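You operate a simulated robot arm through the tools that you are given. There is no shell and no other tool.

You run a simulated robot arm. Do the job below in one go: nothing can be reset, and whatever is moved stays where it is left.

JOB
Put the green tip and the black socket into the kit drawer.
Fine: pull the tip off the spigot block; the blue socket stays out; shut the drawer.
Where things are to end (x, y in the base frame): black socket within 6 cm of [100, 18].

Only the result counts: the job must be done as asked and must still hold three seconds after the hand-in. Knocking over, shifting, dropping, spilling or breaking anything else fails it.

ROBOT AND FRAMES
A 7-joint arm with a two-finger parallel gripper, fixed in place. Base frame: the origin is on the floor under the middle of its stand, x ahead of it, y to its left, z up. Units: cm, rad, N and s.
With the tool pointing down near the work surface it reaches from about 44 to 92 cm from the base axis. Its first joint turns from -2.496 to 2.496 rad. Payload 3 kg.
Tool frame: the origin (TCP) lies between the finger pads and is the grasp point; the fingertips stand 3 cm ahead of it; z points along the fingers, y is the line along which they close. Largest opening 9.4 cm; finger width 2.8, thickness 1; the body of the gripper, 5 by 9.6 cm, starts 5.5 cm behind the TCP.
Orientation is that of the tool frame in the base frame, as [roll, pitch, yaw] about the fixed x, y, z axes, in that order (R = Rz(yaw) Ry(pitch) Rx(roll)). With the fingers straight down and closing along the base's y, the tool's x points along the base's -x, its y along +y and its z along -z.

CONTROLS
- The arm moves only by the tool step_arm. Its argument "increments" is a list that holds one entry, the list of rows, each a list of 7 numbers: the opening, from 0 (shut) to 1 (fully open), then the shift along the base's x, y, z in cm, then the turn, a rotation vector about the base's x, y, z in rad. In form: [[[jaw, x, y, z, ax, ay, az], ...]]. A call has 1 to 20 rows; each row shifts and turns the commanded pose from where the row before left it. Each row takes 0.2 s and may step no farther than 5 cm and 0.15 rad from the row before; otherwise, or with a gripper value out of range, the whole call is refused. Where a pose cannot be reached the arm comes as near as it can. A force on the tool above 90 N (or 10 N above the force at the start of the call, whichever is more), or a blocked arm, ends the call early, and 0.2 s more pass. The fingers move at their own pace (about 7.2 cm/s each) and stop on an object; they squeeze with about 26 N. The grip force told is the motor's: it shows also when the fingers shut on nothing. Time passes only in rows, and 0.2 s behind the last, so rows that do not move let the fingers close. The reply holds the time, the measured pose of the TCP, the force on the tool along the base axes, the opening and the grip force, in the units named above and with some noise, with the torque about the TCP (base axes, N m) and any sound that the robot's microphone picked up.
- Cameras (640 x 400 px; columns grow to the right, rows downward): "scene" is fixed at [21.92, 50.1, 146.94]; the picture's right is [-0.53, -0.85, 0.00], its down [-0.60, 0.38, -0.70] and it looks along [0.59, -0.37, -0.71] (base axes); focal length 219 px, centre (320, 200). "wrist" rides on the gripper at [7.6, 1.4, -10.2] in the tool frame; the picture's right is [-0.18, 0.98, 0.00], its down [-0.75, -0.14, -0.64] and it looks along [-0.63, -0.12, 0.77] (tool axes); focal length 243 px, centre (320, 200). There is no depth. A picture from a camera that has moved, and an enlarged one, comes with that camera's place and axes in the base frame and with its lens.
- snapshot(camera): a new picture of that camera. It takes no simulated time.
- close_up(camera, box): a new picture of the part [left, top, right, bottom] of that camera's present view, enlarged. It takes no simulated time.
- job_done(): hands the job in; it is judged then, once.

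Nothing tells you positions but the pictures and the camera data. Unless the task says otherwise, let go and move clear before handing in.

The tools are called as a command line: name --argument value ..., lists and objects as JSON in quotes. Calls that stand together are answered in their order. step_arm: Moves the arm, as the interface text tells. Its arguments: {"type":"object","properties":{"increments":{"type":"array","items":{"type":"array","items":{"type":"array","items":{"type":"number"}}}}},"required":["increments"]} The other tools are called the same way: snapshot (camera) takes a picture; close_up (camera, box) takes an enlarged picture of a part of a camera's view; job_done () hands the job in.

At the start:

```text
clock: 0.0
position: [51.67, -0.48, 119.48]
orientation: [-3.142, 0.0, 3.141]
ft_force: [-0.1, 0.2, -0.5]
wrist_torque: [0.02, 0.04, 0.01]
finger_gap: 9.41
finger_force: 0.0
```

scene: 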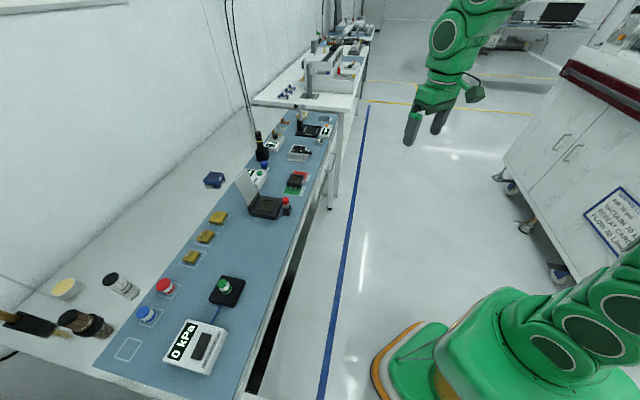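
wrist: 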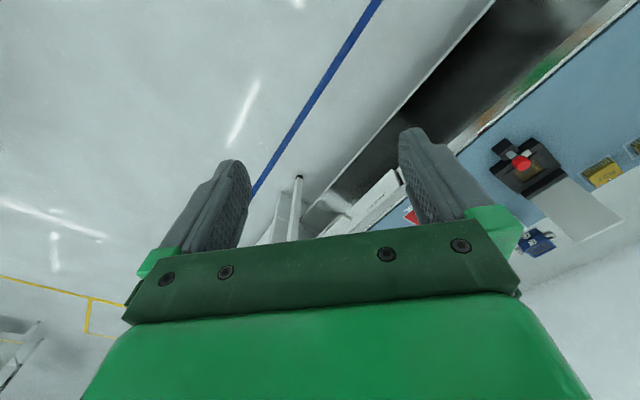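

I see a bench running along the left side with a blue mat, tips, blocks, and boxes. I'll look closer before deciding where the drawer, spigot block, green tip and sockets are.

close_up --camera "scene" --box '[80, 260, 280, 385]'

close_up --camera "scene" --box '[180, 160, 340, 260]'

close_up --camera "scene" --box '[240, 90, 360, 165]'

close_up --camera "scene" --box '[0, 260, 160, 360]'

```text
3.20 times, centred on (180, 322) of scene
camera zoom: at [21.92, 50.1, 146.94], right [-0.53, -0.85, 0.0], down [-0.6, 0.38, -0.7], along [0.59, -0.37, -0.71], focal length 700 px, centre (768, -192)
```

zoom: 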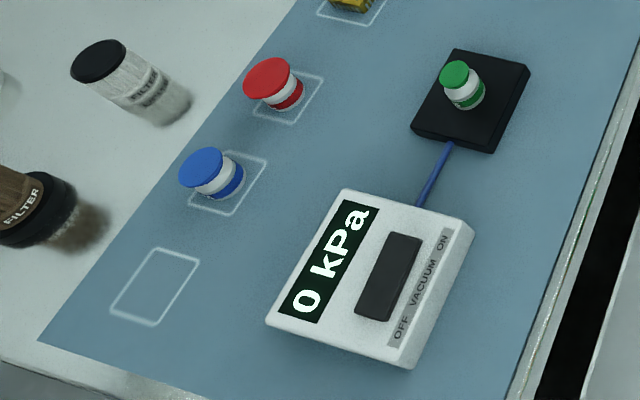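

```text
4.00 times, centred on (260, 210) of scene
camera zoom: at [21.92, 50.1, 146.94], right [-0.53, -0.85, 0.0], down [-0.6, 0.38, -0.7], along [0.59, -0.37, -0.71], focal length 875 px, centre (560, 160)
```

zoom: 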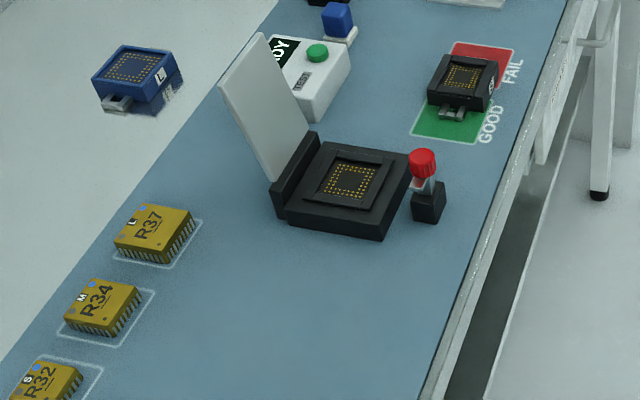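

```text
5.33 times, centred on (300, 128) of scene
camera zoom: at [21.92, 50.1, 146.94], right [-0.53, -0.85, 0.0], down [-0.6, 0.38, -0.7], along [0.59, -0.37, -0.71], focal length 1167 px, centre (427, 587)
```

zoom: 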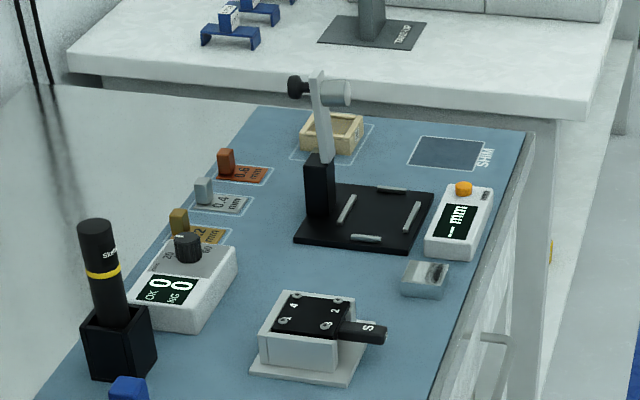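

```text
4.00 times, centred on (80, 310) of scene
camera zoom: at [21.92, 50.1, 146.94], right [-0.53, -0.85, 0.0], down [-0.6, 0.38, -0.7], along [0.59, -0.37, -0.71], focal length 875 px, centre (1280, -240)
```

zoom: 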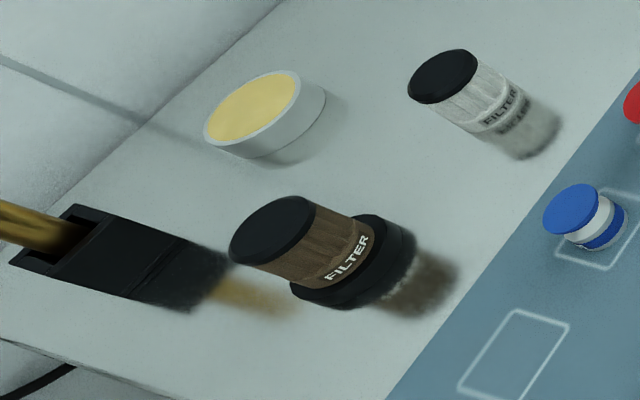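

The bench runs diagonally in front of the arm, with its top near z≈85. The green tip stands on the black block by the vacuum box, and the black socket sits on the GOOD/FAIL plate. I need to find the drawer on the front edge.

close_up --camera "scene" --box '[290, 120, 370, 220]'

close_up --camera "wrist" --box '[240, 60, 640, 260]'

close_up --camera "scene" --box '[230, 180, 350, 400]'

```text
4.00 times, centred on (330, 170) of scene
camera zoom: at [21.92, 50.1, 146.94], right [-0.53, -0.85, 0.0], down [-0.6, 0.38, -0.7], along [0.59, -0.37, -0.71], focal length 875 px, centre (280, 320)
```

zoom: 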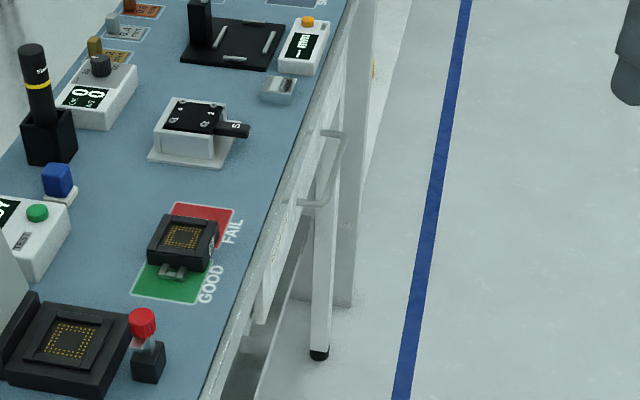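

```text
1.60 times, centred on (440, 160) of wrist
camera zoom: at [44.1, 1.03, 129.78], right [0.18, 0.98, 0.0], down [0.75, -0.14, 0.64], along [0.63, -0.12, -0.77], focal length 388 px, centre (128, 264)
```

zoom: 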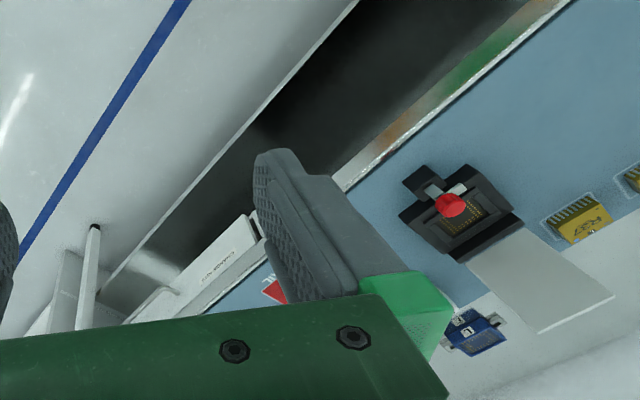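

```text
1.82 times, centred on (290, 290) of scene
camera zoom: at [21.92, 50.1, 146.94], right [-0.53, -0.85, 0.0], down [-0.6, 0.38, -0.7], along [0.59, -0.37, -0.71], focal length 398 px, centre (374, 36)
```

zoom: 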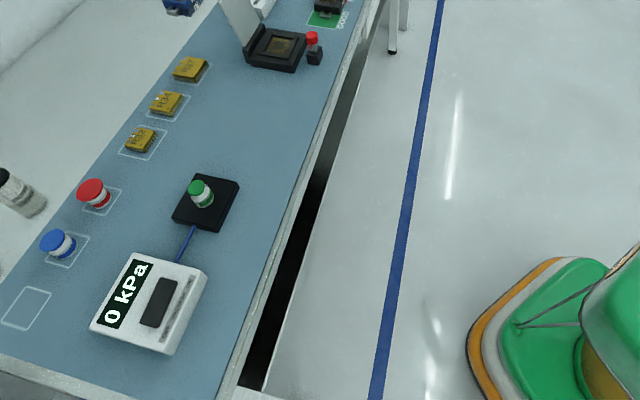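

The drawer is under the front edge of the bench, near the GOOD/FAIL plate, with a bar handle on the robot side. I'll turn the wrist to face the bench squarely and look at it.

step_arm --increments '[[[1, 0, 0, 0, 0, 0, 0.15], [1, 0, 0, 0, 0, 0, 0.15], [1, 0, 0, 0, 0, 0, 0.15], [1, 0, 0, 0, 0, 0, 0.15], [1, 0, 0, 0, 0, 0, 0.15], [1, 0, 0, 0, 0, 0, 0]]]'

snapshot --camera "wrist"

```text
clock: 1.4
position: [51.82, -0.3, 119.52]
orientation: [3.141, 0.001, -2.39]
ft_force: [0.1, 0.0, 0.3]
wrist_torque: [0.02, -0.02, 0.01]
finger_gap: 9.39
finger_force: 0.1
```

```text
taken
camera wrist: at [45.19, -4.59, 129.78], right [-0.54, 0.84, 0.0], down [0.65, 0.41, 0.64], along [0.54, 0.34, -0.77], focal length 243 px, centre (320, 200)
```

wrist: 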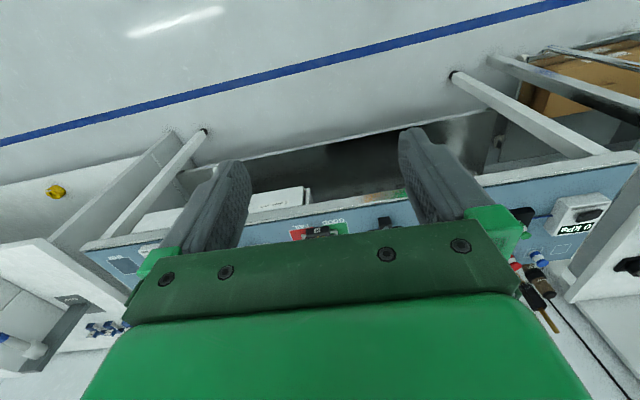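

The view now faces the bench squarely. I'll enlarge the part between the fingers to find the drawer front and handle.

close_up --camera "wrist" --box '[120, 120, 440, 280]'

snapshot --camera "scene"

```text
2.00 times, centred on (280, 200) of wrist
camera zoom: at [45.19, -4.59, 129.78], right [-0.54, 0.84, 0.0], down [0.65, 0.41, 0.64], along [0.54, 0.34, -0.77], focal length 485 px, centre (400, 200)
```

zoom: 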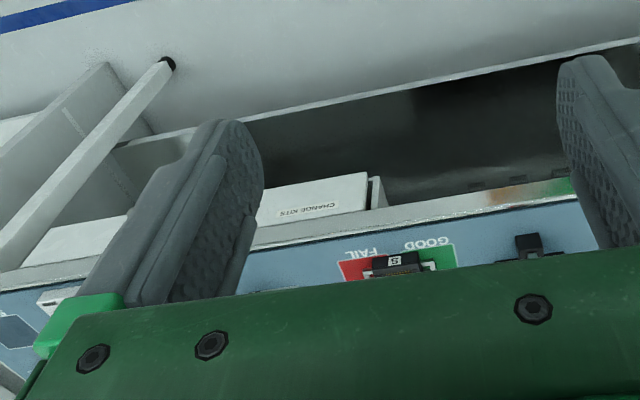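

```text
taken
```

scene: 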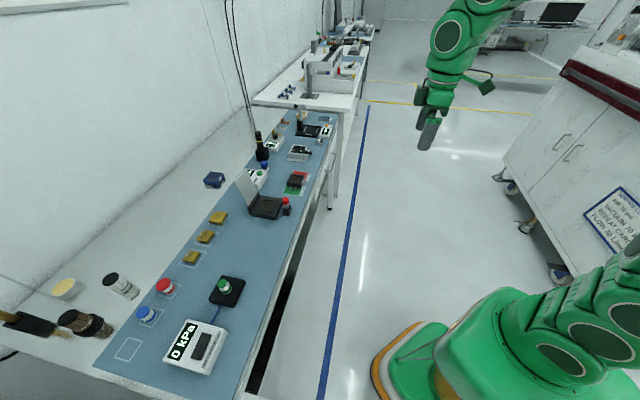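

The drawer front reads "CHANGE KITS" and sits behind the left finger in this view. I'll back off and tilt the wrist up to see the drawer front and handle clearly.

step_arm --increments '[[[1, 0, -3, -2, 0.089, -0.096, 0], [1, 0, -3, -2, 0.089, -0.096, 0], [1, 0, -3, -2, 0.089, -0.096, 0], [1, 0, -3, -2, 0.089, -0.096, 0], [1, 0, -3, -2, 0, 0, 0], [1, 0, 0, 0, 0, 0, 0]]]'

snapshot --camera "wrist"

```text
clock: 2.8
position: [51.63, -15.46, 109.62]
orientation: [-3.141, 0.523, -2.391]
ft_force: [-0.7, 0.5, -1.2]
wrist_torque: [0.01, -0.03, -0.01]
finger_gap: 9.4
finger_force: 0.1
```

```text
taken
camera wrist: at [42.11, -22.39, 114.68], right [-0.55, 0.83, 0.09], down [0.34, 0.12, 0.93], along [0.76, 0.55, -0.35], focal length 243 px, centre (320, 200)
```

wrist: 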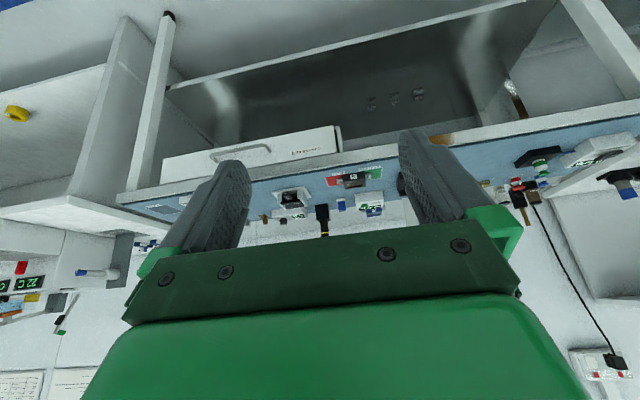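

close_up --camera "wrist" --box '[120, 100, 440, 260]'

close_up --camera "wrist" --box '[150, 110, 350, 210]'

```text
2.00 times, centred on (280, 180) of wrist
camera zoom: at [42.11, -22.39, 114.68], right [-0.55, 0.83, 0.09], down [0.34, 0.12, 0.93], along [0.76, 0.55, -0.35], focal length 485 px, centre (400, 240)
```

zoom: 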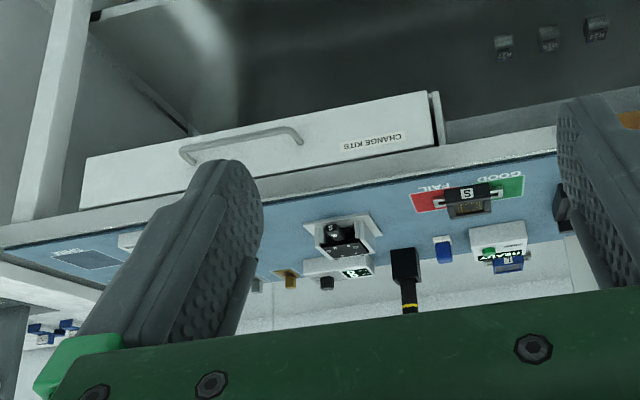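

```text
3.20 times, centred on (250, 160) of wrist
camera zoom: at [42.11, -22.39, 114.68], right [-0.55, 0.83, 0.09], down [0.34, 0.12, 0.93], along [0.76, 0.55, -0.35], focal length 776 px, centre (544, 328)
```

zoom: 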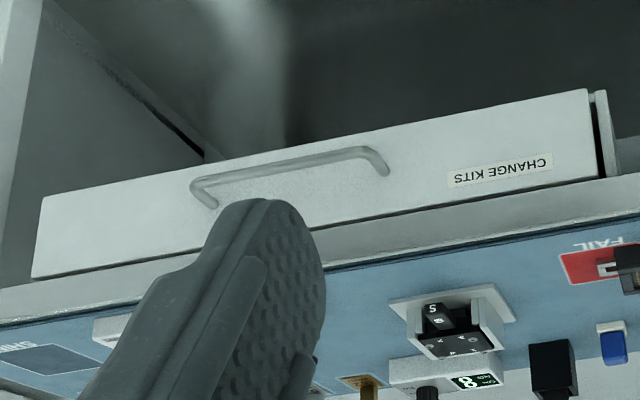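

The CHANGE KITS drawer is closed. By triangulation its bar handle runs from about (93,-1.5) to (104,-12.4) at z≈78, so the bench sits at 45° in the base frame. I'll turn the tool to point horizontally at the bench with the jaws closing vertically, staying back for now.

step_arm --increments '[[[1, 1.2, 0, -1.2, 0.0926, -0.0926, 0.035], [1, 1.2, 0, -1.2, 0.0926, -0.0926, 0], [1, 1.2, 0, -1.2, 0.0926, -0.0926, 0], [1, 1.2, 0, -1.2, 0.0926, -0.0926, 0], [1, 1.2, 0, -1.2, 0.0926, -0.0926, 0], [1, 1.2, 0, -1.2, 0.0926, -0.0926, 0], [0.7, 1, 0, -1.2, 0.0975, 0.0975, -0.037], [0.5, 1, 0, -1.2, 0.0975, 0.0975, -0.037], [0.5, 1, 0, -1.2, 0.0975, 0.0975, -0.037], [0.5, 1, 0, -1.2, 0.0975, 0.0975, -0.037], [0.5, 1, 0, -1.2, 0.0975, 0.0975, -0.037], [0.5, 1, 0, -1.2, 0.0975, 0.0975, -0.037], [0.5, 1, 0, -1.2, 0.0975, 0.0975, -0.037], [0.5, 1, 0, -1.2, 0.0975, 0.0975, -0.037], [0.5, 1, 0, -1.2, 0.0975, 0.0975, -0.037], [0.5, 1, 0, -1.2, 0.0975, 0.0975, -0.037], [0.5, 1, 0, -1.2, 0.0975, 0.0975, -0.037], [0.5, 0, 0, 0, 0, 0, 0]]]'

snapshot --camera "wrist"

snapshot --camera "scene"

```text
clock: 6.6
position: [69.9, -15.24, 89.19]
orientation: [1.834, -0.002, 2.354]
ft_force: [-0.6, 0.6, 0.2]
wrist_torque: [0.02, 0.05, 0.01]
finger_gap: 4.71
finger_force: 0.1
```

```text
taken
camera wrist: at [57.79, -16.7, 93.22], right [0.31, 0.05, 0.95], down [0.07, -1.0, 0.03], along [0.95, 0.05, -0.31], focal length 243 px, centre (320, 200)
```

wrist: 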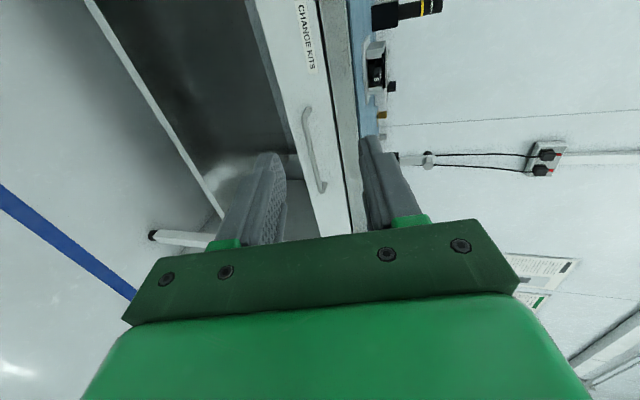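

```text
taken
```

scene: 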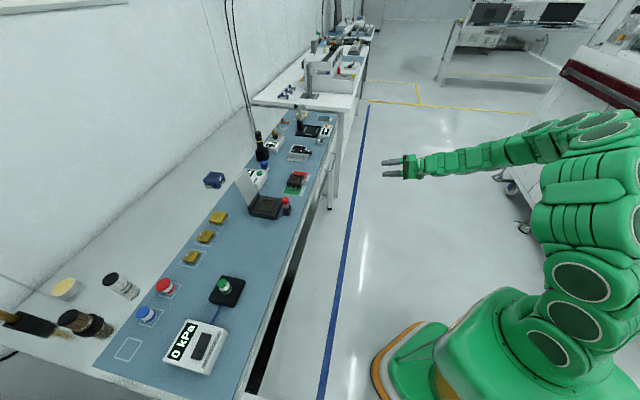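

The tool now points at the bench with its jaws closing vertically. I'll enlarge the handle to refine its position before approaching.

close_up --camera "wrist" --box '[220, 60, 420, 240]'

close_up --camera "scene" --box '[310, 140, 350, 190]'

```text
2.22 times, centred on (320, 150) of wrist
camera zoom: at [57.79, -16.7, 93.22], right [0.31, 0.05, 0.95], down [0.07, -1.0, 0.03], along [0.95, 0.05, -0.31], focal length 539 px, centre (320, 311)
```

zoom: 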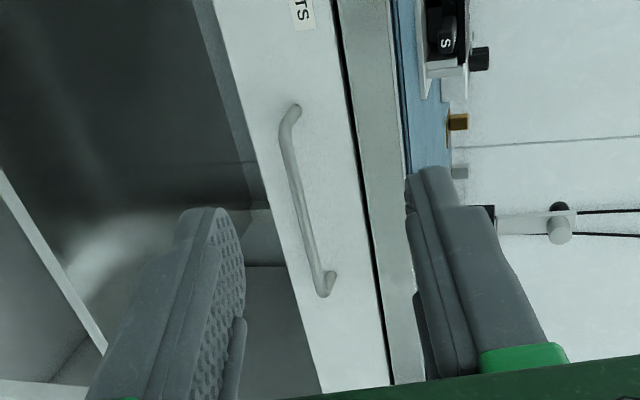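

```text
8.00 times, centred on (330, 165) of scene
camera zoom: at [21.92, 50.1, 146.94], right [-0.53, -0.85, 0.0], down [-0.6, 0.38, -0.7], along [0.59, -0.37, -0.71], focal length 1750 px, centre (240, 480)
```

zoom: 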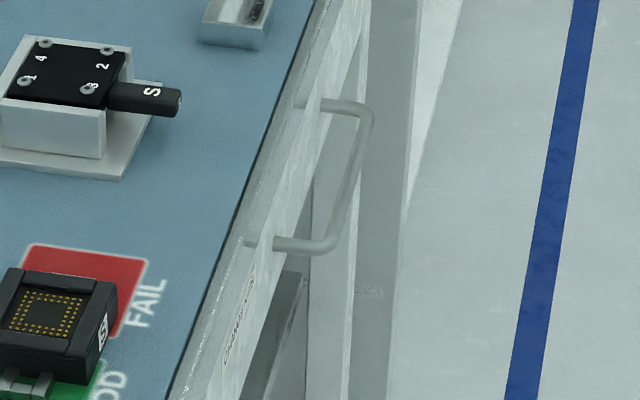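

The refined bar position is n≈65 (distance along the bench normal) at z≈78, which agrees with the first estimate. I'll go to a pre-grasp point in front of the bar and check it.

step_arm --increments '[[[0.5, 3.43, 0.42, -1.82, 0, 0, 0], [0.5, 3.43, 0.42, -1.82, 0, 0, 0], [0.5, 3.43, 0.42, -1.82, 0, 0, 0], [0.5, 3.43, 0.42, -1.82, 0, 0, 0], [0.5, 3.43, 0.42, -1.82, 0, 0, 0], [0.5, 3.43, 0.42, -1.82, 0, 0, 0], [0.5, 0, 0, 0, 0, 0, 0]]]'

snapshot --camera "wrist"

close_up --camera "scene" --box '[290, 120, 420, 210]'

```text
clock: 8.2
position: [90.4, -12.81, 78.23]
orientation: [1.833, -0.002, 2.356]
ft_force: [-0.1, 0.1, 0.0]
wrist_torque: [0.0, 0.04, 0.0]
finger_gap: 4.71
finger_force: 0.1
```

```text
taken
camera wrist: at [78.3, -14.16, 82.2], right [0.31, 0.05, 0.95], down [0.07, -1.0, 0.03], along [0.95, 0.06, -0.31], focal length 243 px, centre (320, 200)
```

wrist: 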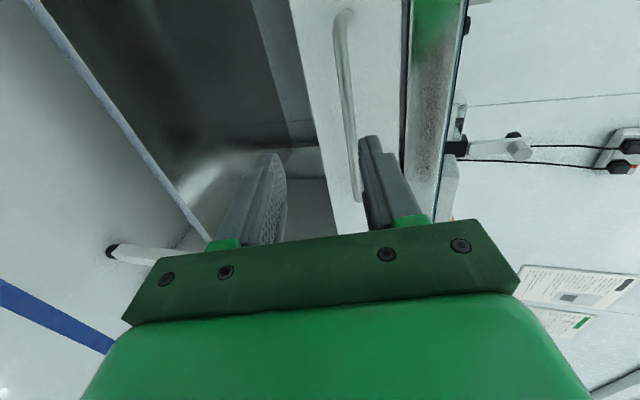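

```text
4.44 times, centred on (355, 165) of scene
camera zoom: at [21.92, 50.1, 146.94], right [-0.53, -0.85, 0.0], down [-0.6, 0.38, -0.7], along [0.59, -0.37, -0.71], focal length 972 px, centre (164, 356)
```

zoom: 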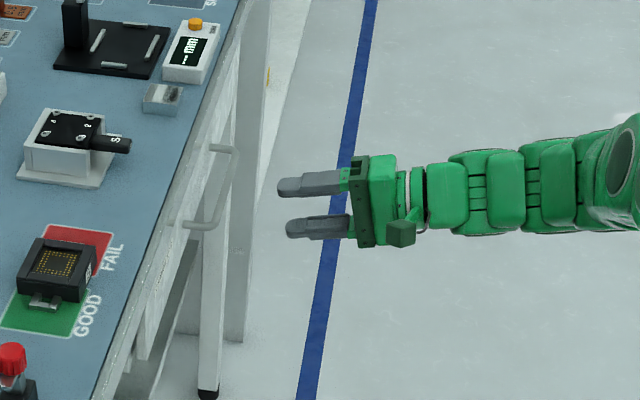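

The bar lies between the jaw heights as planned. I'll move forward and grip it.

step_arm --increments '[[[0.5, 1.56, 1.56, 0, 0, 0, 0], [0.5, 1.56, 1.56, 0, 0, 0, 0], [0.5, 1.56, 1.56, 0, 0, 0, 0], [0.5, 1.56, 1.56, 0, 0, 0, 0], [0.5, 0, 0, 0, 0, 0, 0], [0, 0, 0, 0, 0, 0, 0], [0, 0, 0, 0, 0, 0, 0], [0, 0, 0, 0, 0, 0, 0]]]'

snapshot --camera "wrist"

close_up --camera "scene" --box '[290, 120, 420, 210]'

```text
clock: 10.0
position: [96.84, -6.63, 78.42]
orientation: [1.833, -0.002, 2.355]
ft_force: [1.5, 1.6, 4.9]
wrist_torque: [-0.22, -0.3, 0.35]
finger_gap: 0.96
finger_force: 43.6
```

```text
taken
camera wrist: at [84.61, -7.94, 82.29], right [0.31, 0.05, 0.95], down [0.07, -1.0, 0.03], along [0.95, 0.06, -0.31], focal length 243 px, centre (320, 200)
```

wrist: 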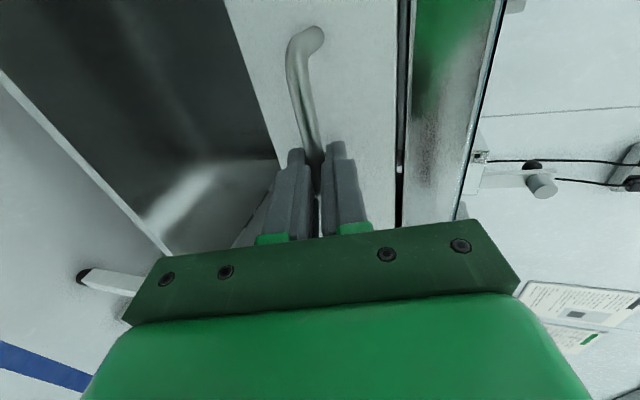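

```text
4.44 times, centred on (355, 165) of scene
camera zoom: at [21.92, 50.1, 146.94], right [-0.53, -0.85, 0.0], down [-0.6, 0.38, -0.7], along [0.59, -0.37, -0.71], focal length 972 px, centre (164, 356)
```

zoom: 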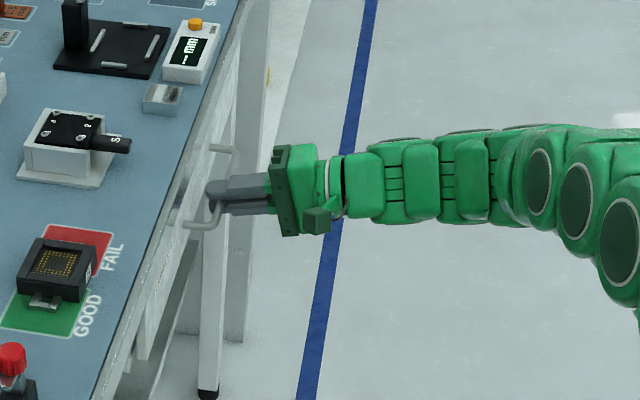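

The bar is gripped with a 0.96 cm gap. I'll pull straight out along -n in small steps.

step_arm --increments '[[[0, -0.7, -0.7, 0, 0, 0, 0], [0, -0.7, -0.7, 0, 0, 0, 0], [0, -0.7, -0.7, 0, 0, 0, 0], [0, -0.7, -0.7, 0, 0, 0, 0], [0, -0.7, -0.7, 0, 0, 0, 0], [0, -0.7, -0.7, 0, 0, 0, 0]]]'

snapshot --camera "scene"

```text
clock: 11.4
position: [92.6, -10.77, 78.26]
orientation: [1.83, -0.001, 2.356]
ft_force: [-9.1, 9.5, 14.5]
wrist_torque: [-0.19, -0.48, -0.16]
finger_gap: 0.96
finger_force: 43.9
```

```text
taken
```

scene: 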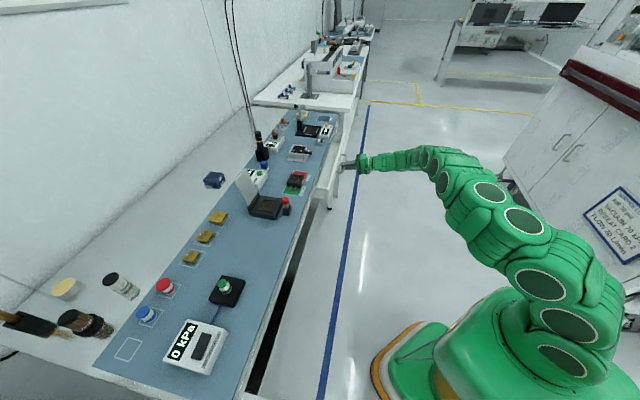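

The drawer is sliding out smoothly. I'll keep pulling.

step_arm --increments '[[[0, -1.1, -1.05, 0.05, 0, 0, 0], [0, -1.08, -1.05, 0.05, 0, 0, 0], [0, -1.08, -1.05, 0.05, 0, 0, 0], [0, -1.07, -1.05, 0, 0, 0, 0], [0, -1.07, -1.05, 0, 0, 0, 0], [0, -1.06, -1.06, 0, 0, 0, 0], [0, -1.06, -1.06, 0, 0, 0, 0], [0, -1.06, -1.06, 0, 0, 0, 0]]]'

snapshot --camera "scene"

```text
clock: 13.2
position: [83.95, -19.43, 78.33]
orientation: [1.832, -0.002, 2.352]
ft_force: [16.3, -15.0, -15.2]
wrist_torque: [-0.66, -0.43, -0.81]
finger_gap: 0.94
finger_force: 43.6
```

```text
taken
```

scene: 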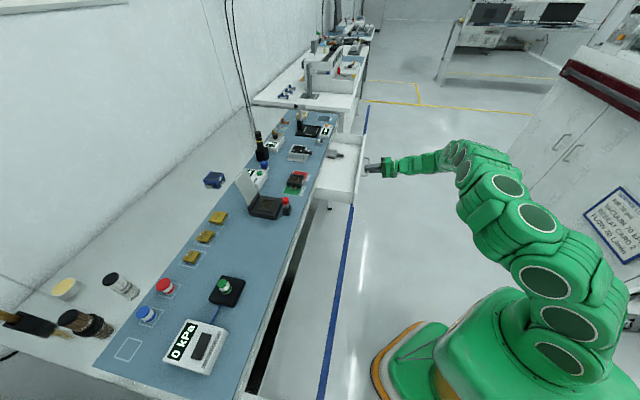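

The drawer is open about 18 cm and I can see into it. I'll keep pulling until it is nearly fully open, easing the small sideways offset.

step_arm --increments '[[[0, -0.95, -1.1, -0.08, 0, 0, 0], [0, -1.0, -1.06, -0.05, 0, 0, 0], [0, -1.06, -1.06, 0, 0, 0, 0], [0, -1.06, -1.06, 0, 0, 0, 0], [0, -0.7, -0.7, 0, 0, 0, 0], [0, -0.7, -0.7, 0, 0, 0, 0]]]'

snapshot --camera "scene"

close_up --camera "scene" --box '[280, 120, 400, 220]'

```text
clock: 14.6
position: [78.58, -24.84, 78.37]
orientation: [1.831, -0.001, 2.357]
ft_force: [-5.7, 6.7, 3.2]
wrist_torque: [-0.09, -0.17, 0.89]
finger_gap: 0.99
finger_force: 43.4
```

```text
taken
```

scene: 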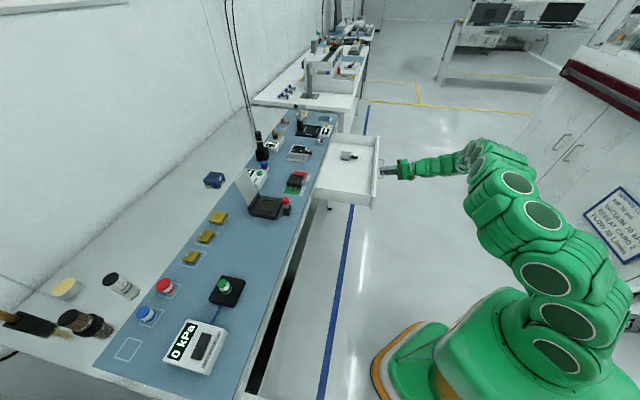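

```text
4.00 times, centred on (340, 170) of scene
camera zoom: at [21.92, 50.1, 146.94], right [-0.53, -0.85, 0.0], down [-0.6, 0.38, -0.7], along [0.59, -0.37, -0.71], focal length 875 px, centre (240, 320)
```

zoom: 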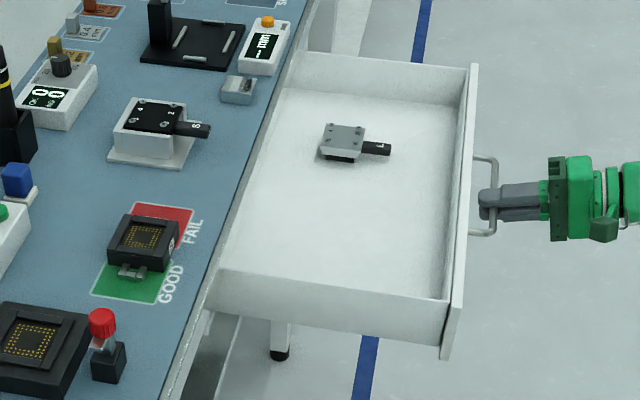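

The drawer is open about 26 cm, with only a grey "L" part inside, well away from the socket's place. I'll release the handle and back away.

step_arm --increments '[[[0.5, 0, 0, 0, 0, 0, 0], [0.5, 0, 0, 0, 0, 0, 0], [0.5, 0, 0, 0, 0, 0, 0], [0.5, -1.4, -1.4, 0, 0, 0, 0], [0.5, -1.4, -1.4, 0, 0, 0, 0], [0.5, -1.4, -1.4, 0, 0, 0, 0], [0.5, -1.4, -1.4, 0, 0, 0, 0], [0.5, 0, 0, 3, 0, 0, 0], [0.5, 0, 0, 3, 0, 0, 0], [0.5, 0, 0, 3, 0, 0, 0], [0.5, 0, 0, 3, 0, 0, 0], [0.5, 0, 0, 3, 0, 0, 0], [0.5, 0, 0, 3, 0, 0, 0], [0.5, 0, 0, 0, 0, 0, 0]]]'

snapshot --camera "wrist"

snapshot --camera "scene"

```text
clock: 17.6
position: [72.83, -30.71, 96.29]
orientation: [1.832, -0.001, 2.354]
ft_force: [0.4, -0.5, -0.9]
wrist_torque: [0.0, 0.0, 0.01]
finger_gap: 4.72
finger_force: 0.0
```

```text
taken
camera wrist: at [60.76, -31.94, 100.29], right [0.31, 0.05, 0.95], down [0.07, -1.0, 0.03], along [0.95, 0.06, -0.31], focal length 243 px, centre (320, 200)
```

wrist: 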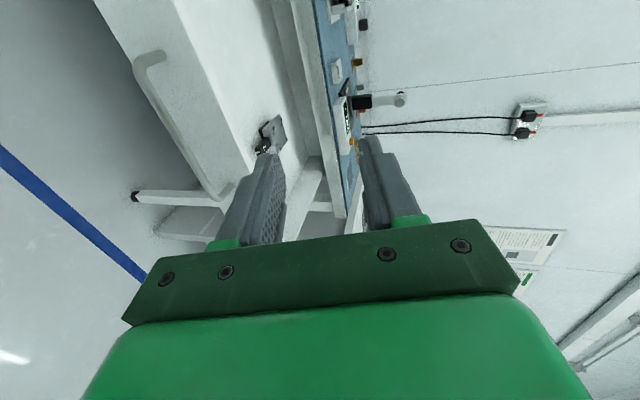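

```text
taken
```

scene: 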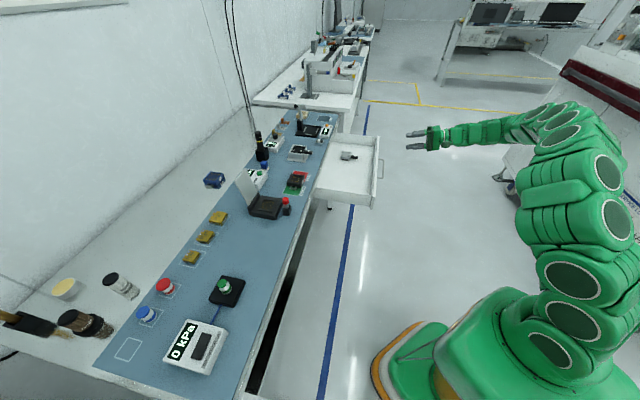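

The hand is free and the drawer stays open. Now I'll turn the tool to point down, with the jaws closing along the bench normal, and move above the black socket for a look.

step_arm --increments '[[[0.5, 0, 2, 2, -0.1029, 0.1029, 0], [0.5, 0, 2, 2, -0.1029, 0.1029, 0], [0.5, 0, 3, 2, -0.1029, 0.1029, 0], [0.5, 0, 3, 2, -0.1029, 0.1029, 0], [0.5, 0, 3, 2, -0.1029, 0.1029, 0], [0.5, 0, 3, 2, -0.1029, 0.1029, 0], [0.5, 0, 3, 2, -0.1029, 0.1029, 0], [0.5, 0, 3, 2, -0.1029, 0.1029, 0], [0.5, 0, 3, 2, -0.1029, 0.1029, 0], [1, 1, 4, -0.5, 0, 0, 0], [1, 1, 4, -0.5, 0, 0, 0], [1, 1.5, 4, -1, 0, 0, 0], [1, 1.5, 4, -1, 0, 0, 0], [1, 1.5, 4, -1, 0, 0, 0], [1, 1.5, 4, -1, 0, 0, 0], [1, 0, 0, 0, 0, 0, 0]]]'

snapshot --camera "wrist"

snapshot --camera "scene"

```text
clock: 21.0
position: [80.97, 18.52, 109.2]
orientation: [-3.141, 0.002, 2.354]
ft_force: [0.1, 0.3, -0.1]
wrist_torque: [-0.05, 0.03, -0.02]
finger_gap: 9.39
finger_force: 0.1
```

```text
taken
camera wrist: at [76.57, 24.92, 119.38], right [0.83, 0.56, 0.0], down [0.43, -0.63, 0.64], along [0.36, -0.53, -0.77], focal length 243 px, centre (320, 200)
```

wrist: 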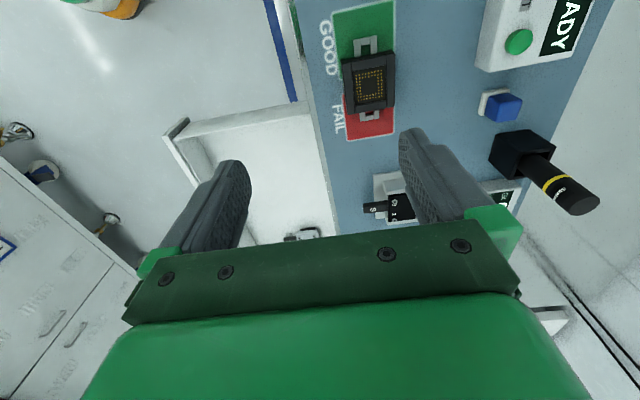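

```text
taken
```

scene: 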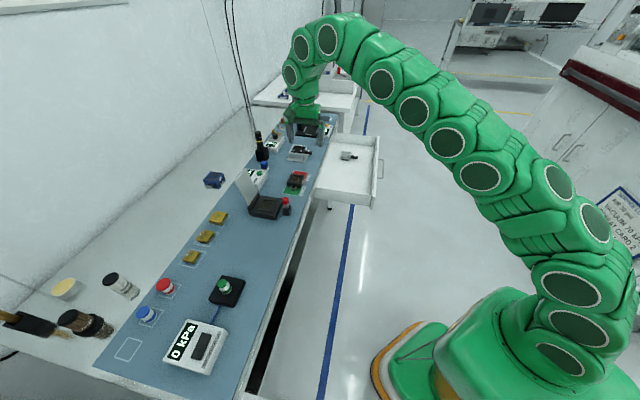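

The socket is well in view now. I'll enlarge it to pin down its position, size and orientation.

close_up --camera "wrist" --box '[280, 0, 440, 150]'

close_up --camera "scene" --box '[270, 155, 330, 205]'

```text
2.67 times, centred on (360, 75) of wrist
camera zoom: at [76.57, 24.92, 119.38], right [0.83, 0.56, 0.0], down [0.43, -0.63, 0.64], along [0.36, -0.53, -0.77], focal length 647 px, centre (213, 533)
```

zoom: 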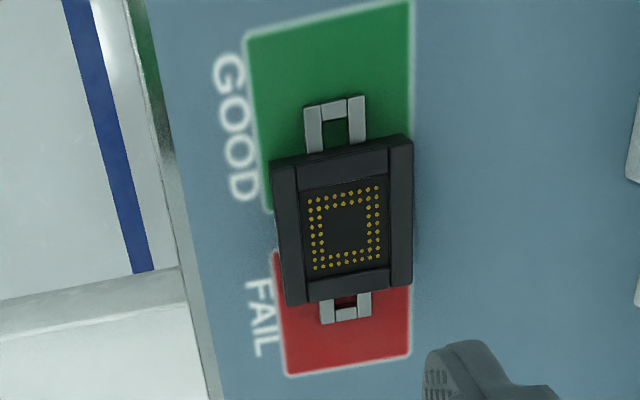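

```text
8.00 times, centred on (300, 180) of scene
camera zoom: at [21.92, 50.1, 146.94], right [-0.53, -0.85, 0.0], down [-0.6, 0.38, -0.7], along [0.59, -0.37, -0.71], focal length 1750 px, centre (480, 360)
```

zoom: 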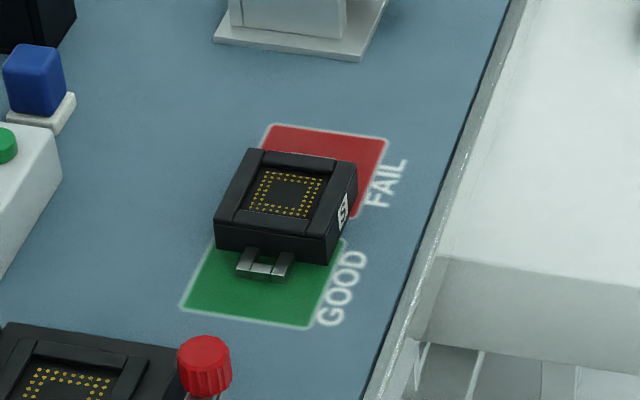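

The black socket's top is about 6.0 × 5.7 cm, centred near (85.7, 21.6) at z≈89.2, on a bench top at z≈86.9. I'll move directly above it and check that the fingers straddle it.

step_arm --increments '[[[1, 1.58, 1.03, -3.07, 0, 0, 0], [1, 1.58, 1.03, -3.07, 0, 0, 0], [1, 1.58, 1.03, -3.07, 0, 0, 0], [1, 0, 0, -2, 0, 0, 0], [1, 0, 0, -2, 0, 0, 0], [1, 0, 0, 0, 0, 0, 0]]]'

snapshot --camera "wrist"

close_up --camera "scene" --box '[260, 140, 340, 205]'

```text
clock: 22.4
position: [85.75, 21.52, 96.0]
orientation: [-3.141, 0.001, 2.354]
ft_force: [-0.2, -0.1, -0.4]
wrist_torque: [0.0, -0.01, -0.01]
finger_gap: 9.43
finger_force: 0.0
```

```text
taken
camera wrist: at [81.3, 28.0, 106.23], right [0.83, 0.56, 0.0], down [0.43, -0.63, 0.64], along [0.36, -0.53, -0.77], focal length 243 px, centre (320, 200)
```

wrist: 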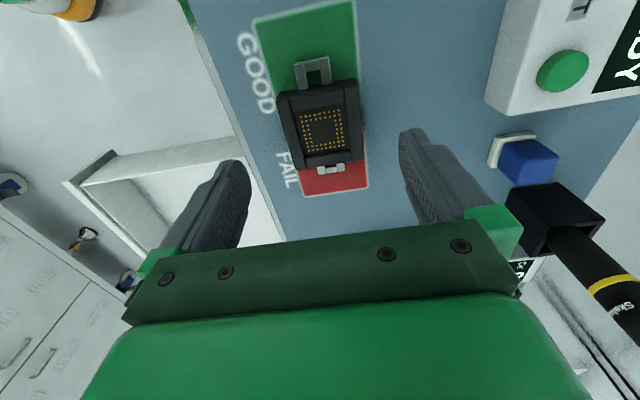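

```text
6.15 times, centred on (300, 172) of scene
camera zoom: at [21.92, 50.1, 146.94], right [-0.53, -0.85, 0.0], down [-0.6, 0.38, -0.7], along [0.59, -0.37, -0.71], focal length 1346 px, centre (443, 369)
```

zoom: 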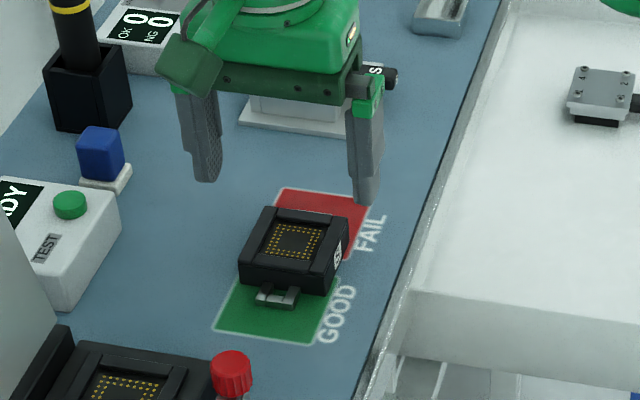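

The fingers will straddle the socket, but its centre looks slightly nearer the camera than I estimated. I'll enlarge this view to refine the position.

close_up --camera "wrist" --box '[220, 0, 440, 210]'

```text
1.90 times, centred on (330, 105) of wrist
camera zoom: at [81.3, 28.0, 106.23], right [0.83, 0.56, 0.0], down [0.43, -0.63, 0.64], along [0.36, -0.53, -0.77], focal length 462 px, centre (301, 381)
```

zoom: 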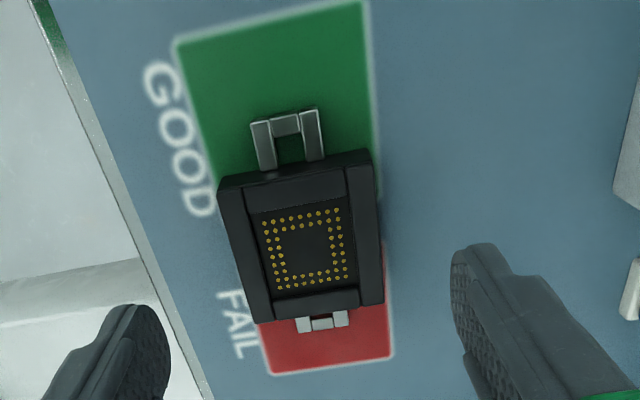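

The refined socket centre is (85.85, 21.7) with its top near z≈88.5, so the hand is well centred. I'll go down to grip height.

step_arm --increments '[[[1, 0.1, 0.15, -1.5, 0, 0, 0], [1, 0, 0, -1.5, 0, 0, 0], [1, 0, 0, -1.3, 0, 0, 0], [1, 0, 0, -1.2, 0, 0, 0], [1, 0, 0, 0, 0, 0, 0]]]'

snapshot --camera "wrist"

close_up --camera "scene" --box '[270, 150, 330, 200]'

```text
clock: 23.6
position: [85.83, 21.66, 90.53]
orientation: [-3.141, 0.002, 2.355]
ft_force: [0.0, -0.3, -0.4]
wrist_torque: [-0.04, -0.01, 0.03]
finger_gap: 9.41
finger_force: 0.1
```

```text
taken
camera wrist: at [81.37, 28.12, 100.81], right [0.83, 0.56, 0.0], down [0.43, -0.63, 0.64], along [0.36, -0.53, -0.77], focal length 243 px, centre (320, 200)
```

wrist: 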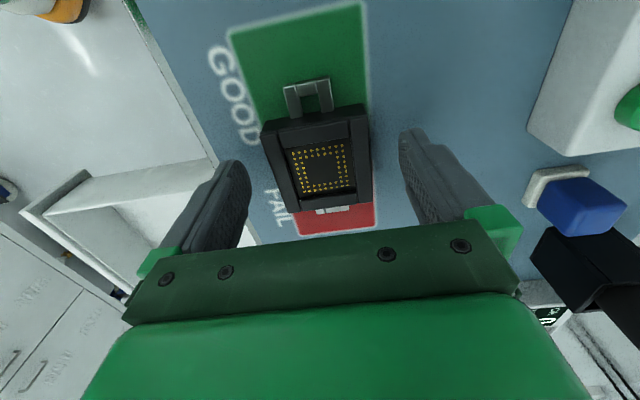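

```text
8.00 times, centred on (300, 175) of scene
camera zoom: at [21.92, 50.1, 146.94], right [-0.53, -0.85, 0.0], down [-0.6, 0.38, -0.7], along [0.59, -0.37, -0.71], focal length 1750 px, centre (480, 400)
```

zoom: 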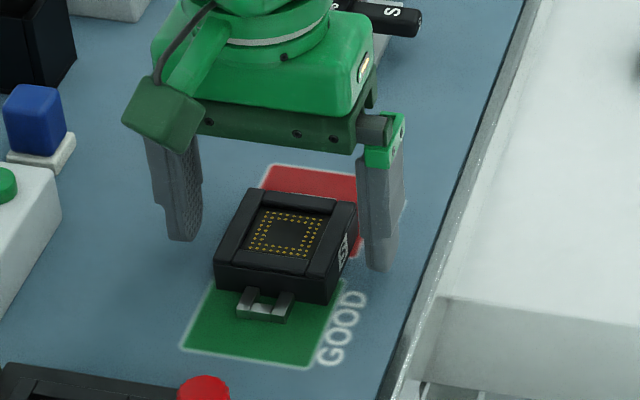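

The fingers straddle the socket with clearance on both sides. I'll lower a touch more and close.

step_arm --increments '[[[1, -0.15, 0.15, -0.25, 0, 0, 0], [0.6, 0, 0, 0, 0, 0, 0], [0.4, 0, 0, 0, 0, 0, 0], [0.4, 0, 0, 0, 0, 0, 0], [0.4, 0, 0, 0, 0, 0, 0]]]'

close_up --camera "scene" --box '[270, 150, 330, 200]'

snapshot --camera "wrist"

```text
clock: 24.8
position: [85.61, 21.82, 90.39]
orientation: [-3.14, 0.003, 2.354]
ft_force: [1.5, -0.8, -0.3]
wrist_torque: [-0.11, -0.08, 0.07]
finger_gap: 5.95
finger_force: 26.1
```

```text
8.00 times, centred on (300, 175) of scene
camera zoom: at [21.92, 50.1, 146.94], right [-0.53, -0.85, 0.0], down [-0.6, 0.38, -0.7], along [0.59, -0.37, -0.71], focal length 1750 px, centre (480, 400)
```

zoom: 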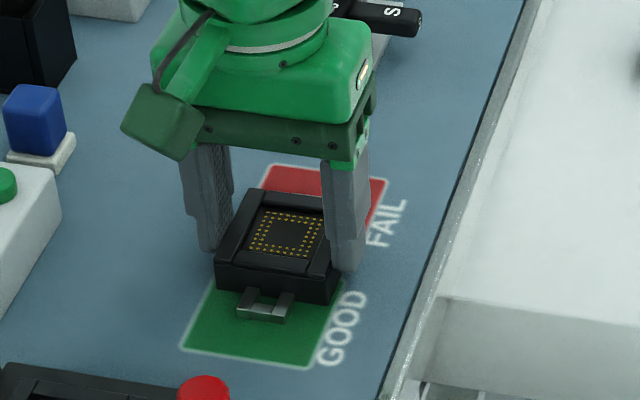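

```text
taken
camera wrist: at [81.22, 28.27, 100.56], right [0.83, 0.56, 0.0], down [0.43, -0.63, 0.64], along [0.36, -0.53, -0.77], focal length 243 px, centre (320, 200)
```

wrist: 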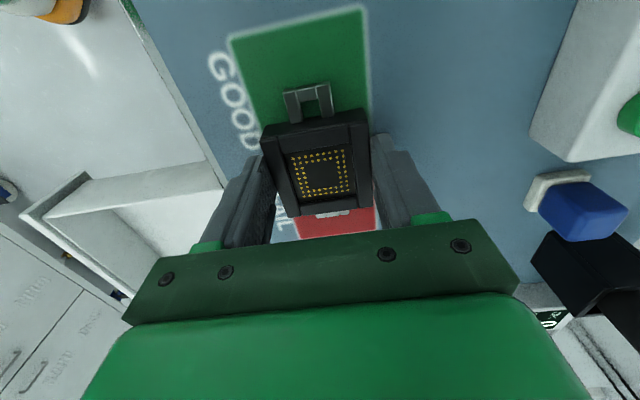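

The socket is gripped (gap 5.95 cm, 26 N). I'll lift it straight up and check.

step_arm --increments '[[[0.3, 0, 0, 1, 0, 0, 0], [0.3, 0, 0, 2, 0, 0, 0], [0.3, 0, 0, 3, 0, 0, 0], [0.3, 0, 0, 3, 0, 0, 0], [0.3, 0, 0, 3, 0, 0, 0], [0.3, 0, 0, 0, 0, 0, 0]]]'

snapshot --camera "scene"

snapshot --camera "wrist"

```text
clock: 26.2
position: [85.39, 21.78, 102.2]
orientation: [-3.14, 0.0, 2.354]
ft_force: [0.3, 0.2, -1.3]
wrist_torque: [0.04, 0.01, 0.0]
finger_gap: 5.99
finger_force: 26.3
```

```text
taken
```

scene: 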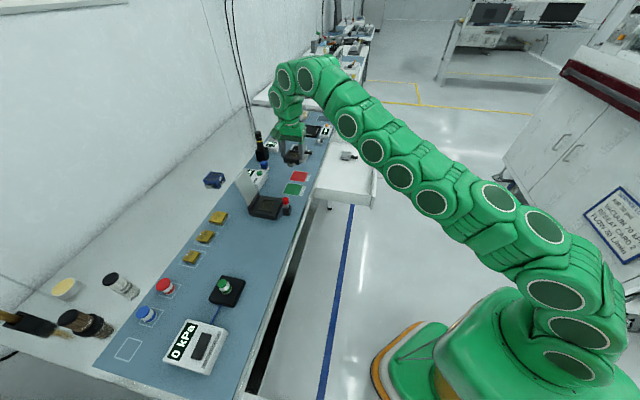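

```text
taken
camera wrist: at [81.03, 28.27, 112.42], right [0.83, 0.56, 0.0], down [0.43, -0.63, 0.64], along [0.36, -0.53, -0.77], focal length 243 px, centre (320, 200)
```

wrist: 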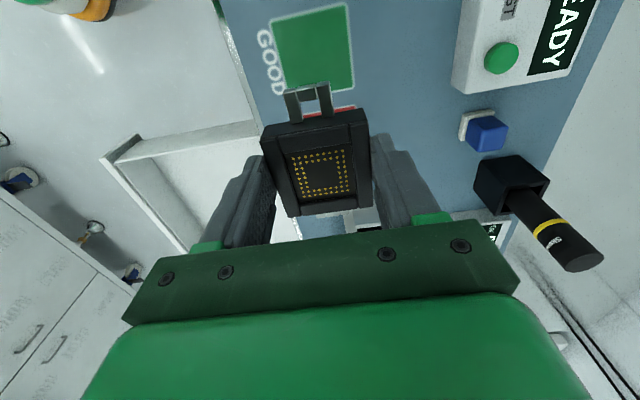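

The socket is held level. I'll carry it above the left part of the open drawer.

step_arm --increments '[[[0.3, -0.61, -3.68, 0, 0, 0, 0], [0.3, -0.61, -3.68, 0, 0, 0, 0], [0.3, -0.61, -3.68, 0, 0, 0, 0], [0.3, -0.61, -3.68, 0, 0, 0, 0], [0.3, -0.61, -3.68, 0, 0, 0, 0], [0.3, -0.61, -3.68, 0, 0, 0, 0], [0.3, 0, 0, 0, 0, 0, 0]]]'

snapshot --camera "wrist"

close_up --camera "scene" --box '[270, 110, 400, 220]'

```text
clock: 27.8
position: [81.74, -0.22, 102.26]
orientation: [-3.14, 0.001, 2.353]
ft_force: [0.0, -0.1, -1.8]
wrist_torque: [0.04, 0.0, 0.0]
finger_gap: 5.96
finger_force: 26.3
```

```text
taken
camera wrist: at [77.44, 6.18, 112.47], right [0.83, 0.56, 0.0], down [0.43, -0.63, 0.64], along [0.36, -0.53, -0.77], focal length 243 px, centre (320, 200)
```

wrist: 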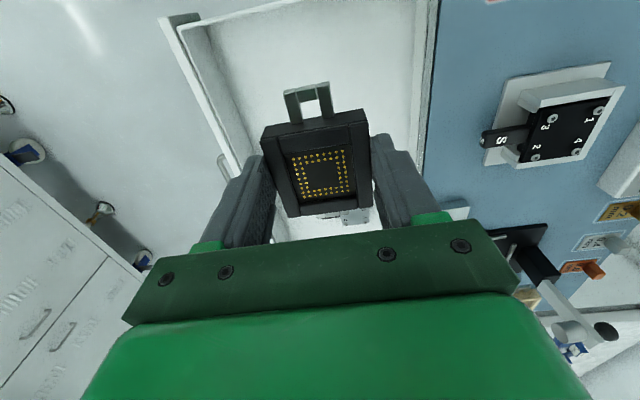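

```text
3.64 times, centred on (335, 165) of scene
camera zoom: at [21.92, 50.1, 146.94], right [-0.53, -0.85, 0.0], down [-0.6, 0.38, -0.7], along [0.59, -0.37, -0.71], focal length 795 px, centre (266, 327)
```

zoom: 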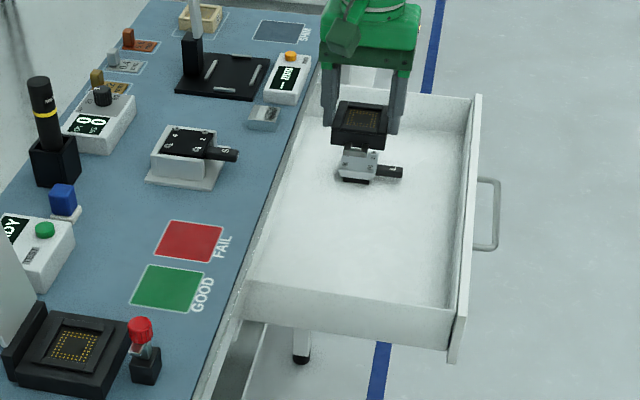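

The socket is above the drawer. I'll look at the drawer interior from here to find its floor height.

close_up --camera "wrist" --box '[150, 0, 450, 190]'

close_up --camera "scene" --box '[320, 125, 400, 215]'

```text
2.11 times, centred on (300, 95) of wrist
camera zoom: at [77.44, 6.18, 112.47], right [0.83, 0.56, 0.0], down [0.43, -0.63, 0.64], along [0.36, -0.53, -0.77], focal length 511 px, centre (362, 421)
```

zoom: 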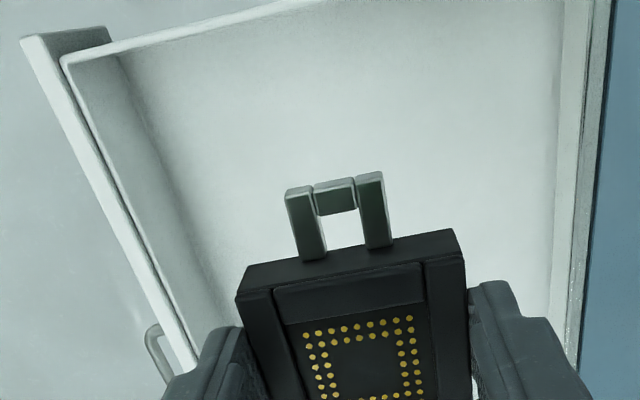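

```text
4.44 times, centred on (360, 170) of scene
camera zoom: at [21.92, 50.1, 146.94], right [-0.53, -0.85, 0.0], down [-0.6, 0.38, -0.7], along [0.59, -0.37, -0.71], focal length 972 px, centre (142, 333)
```

zoom: 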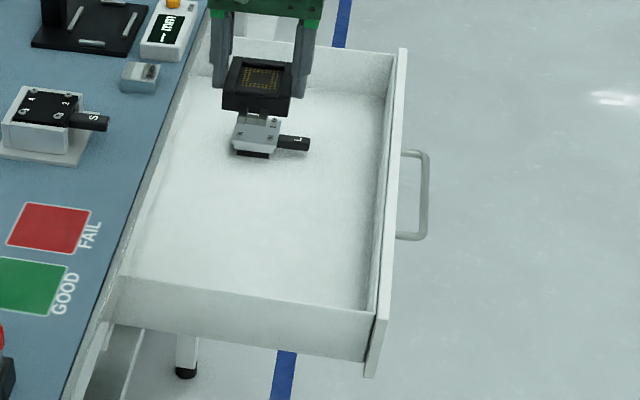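

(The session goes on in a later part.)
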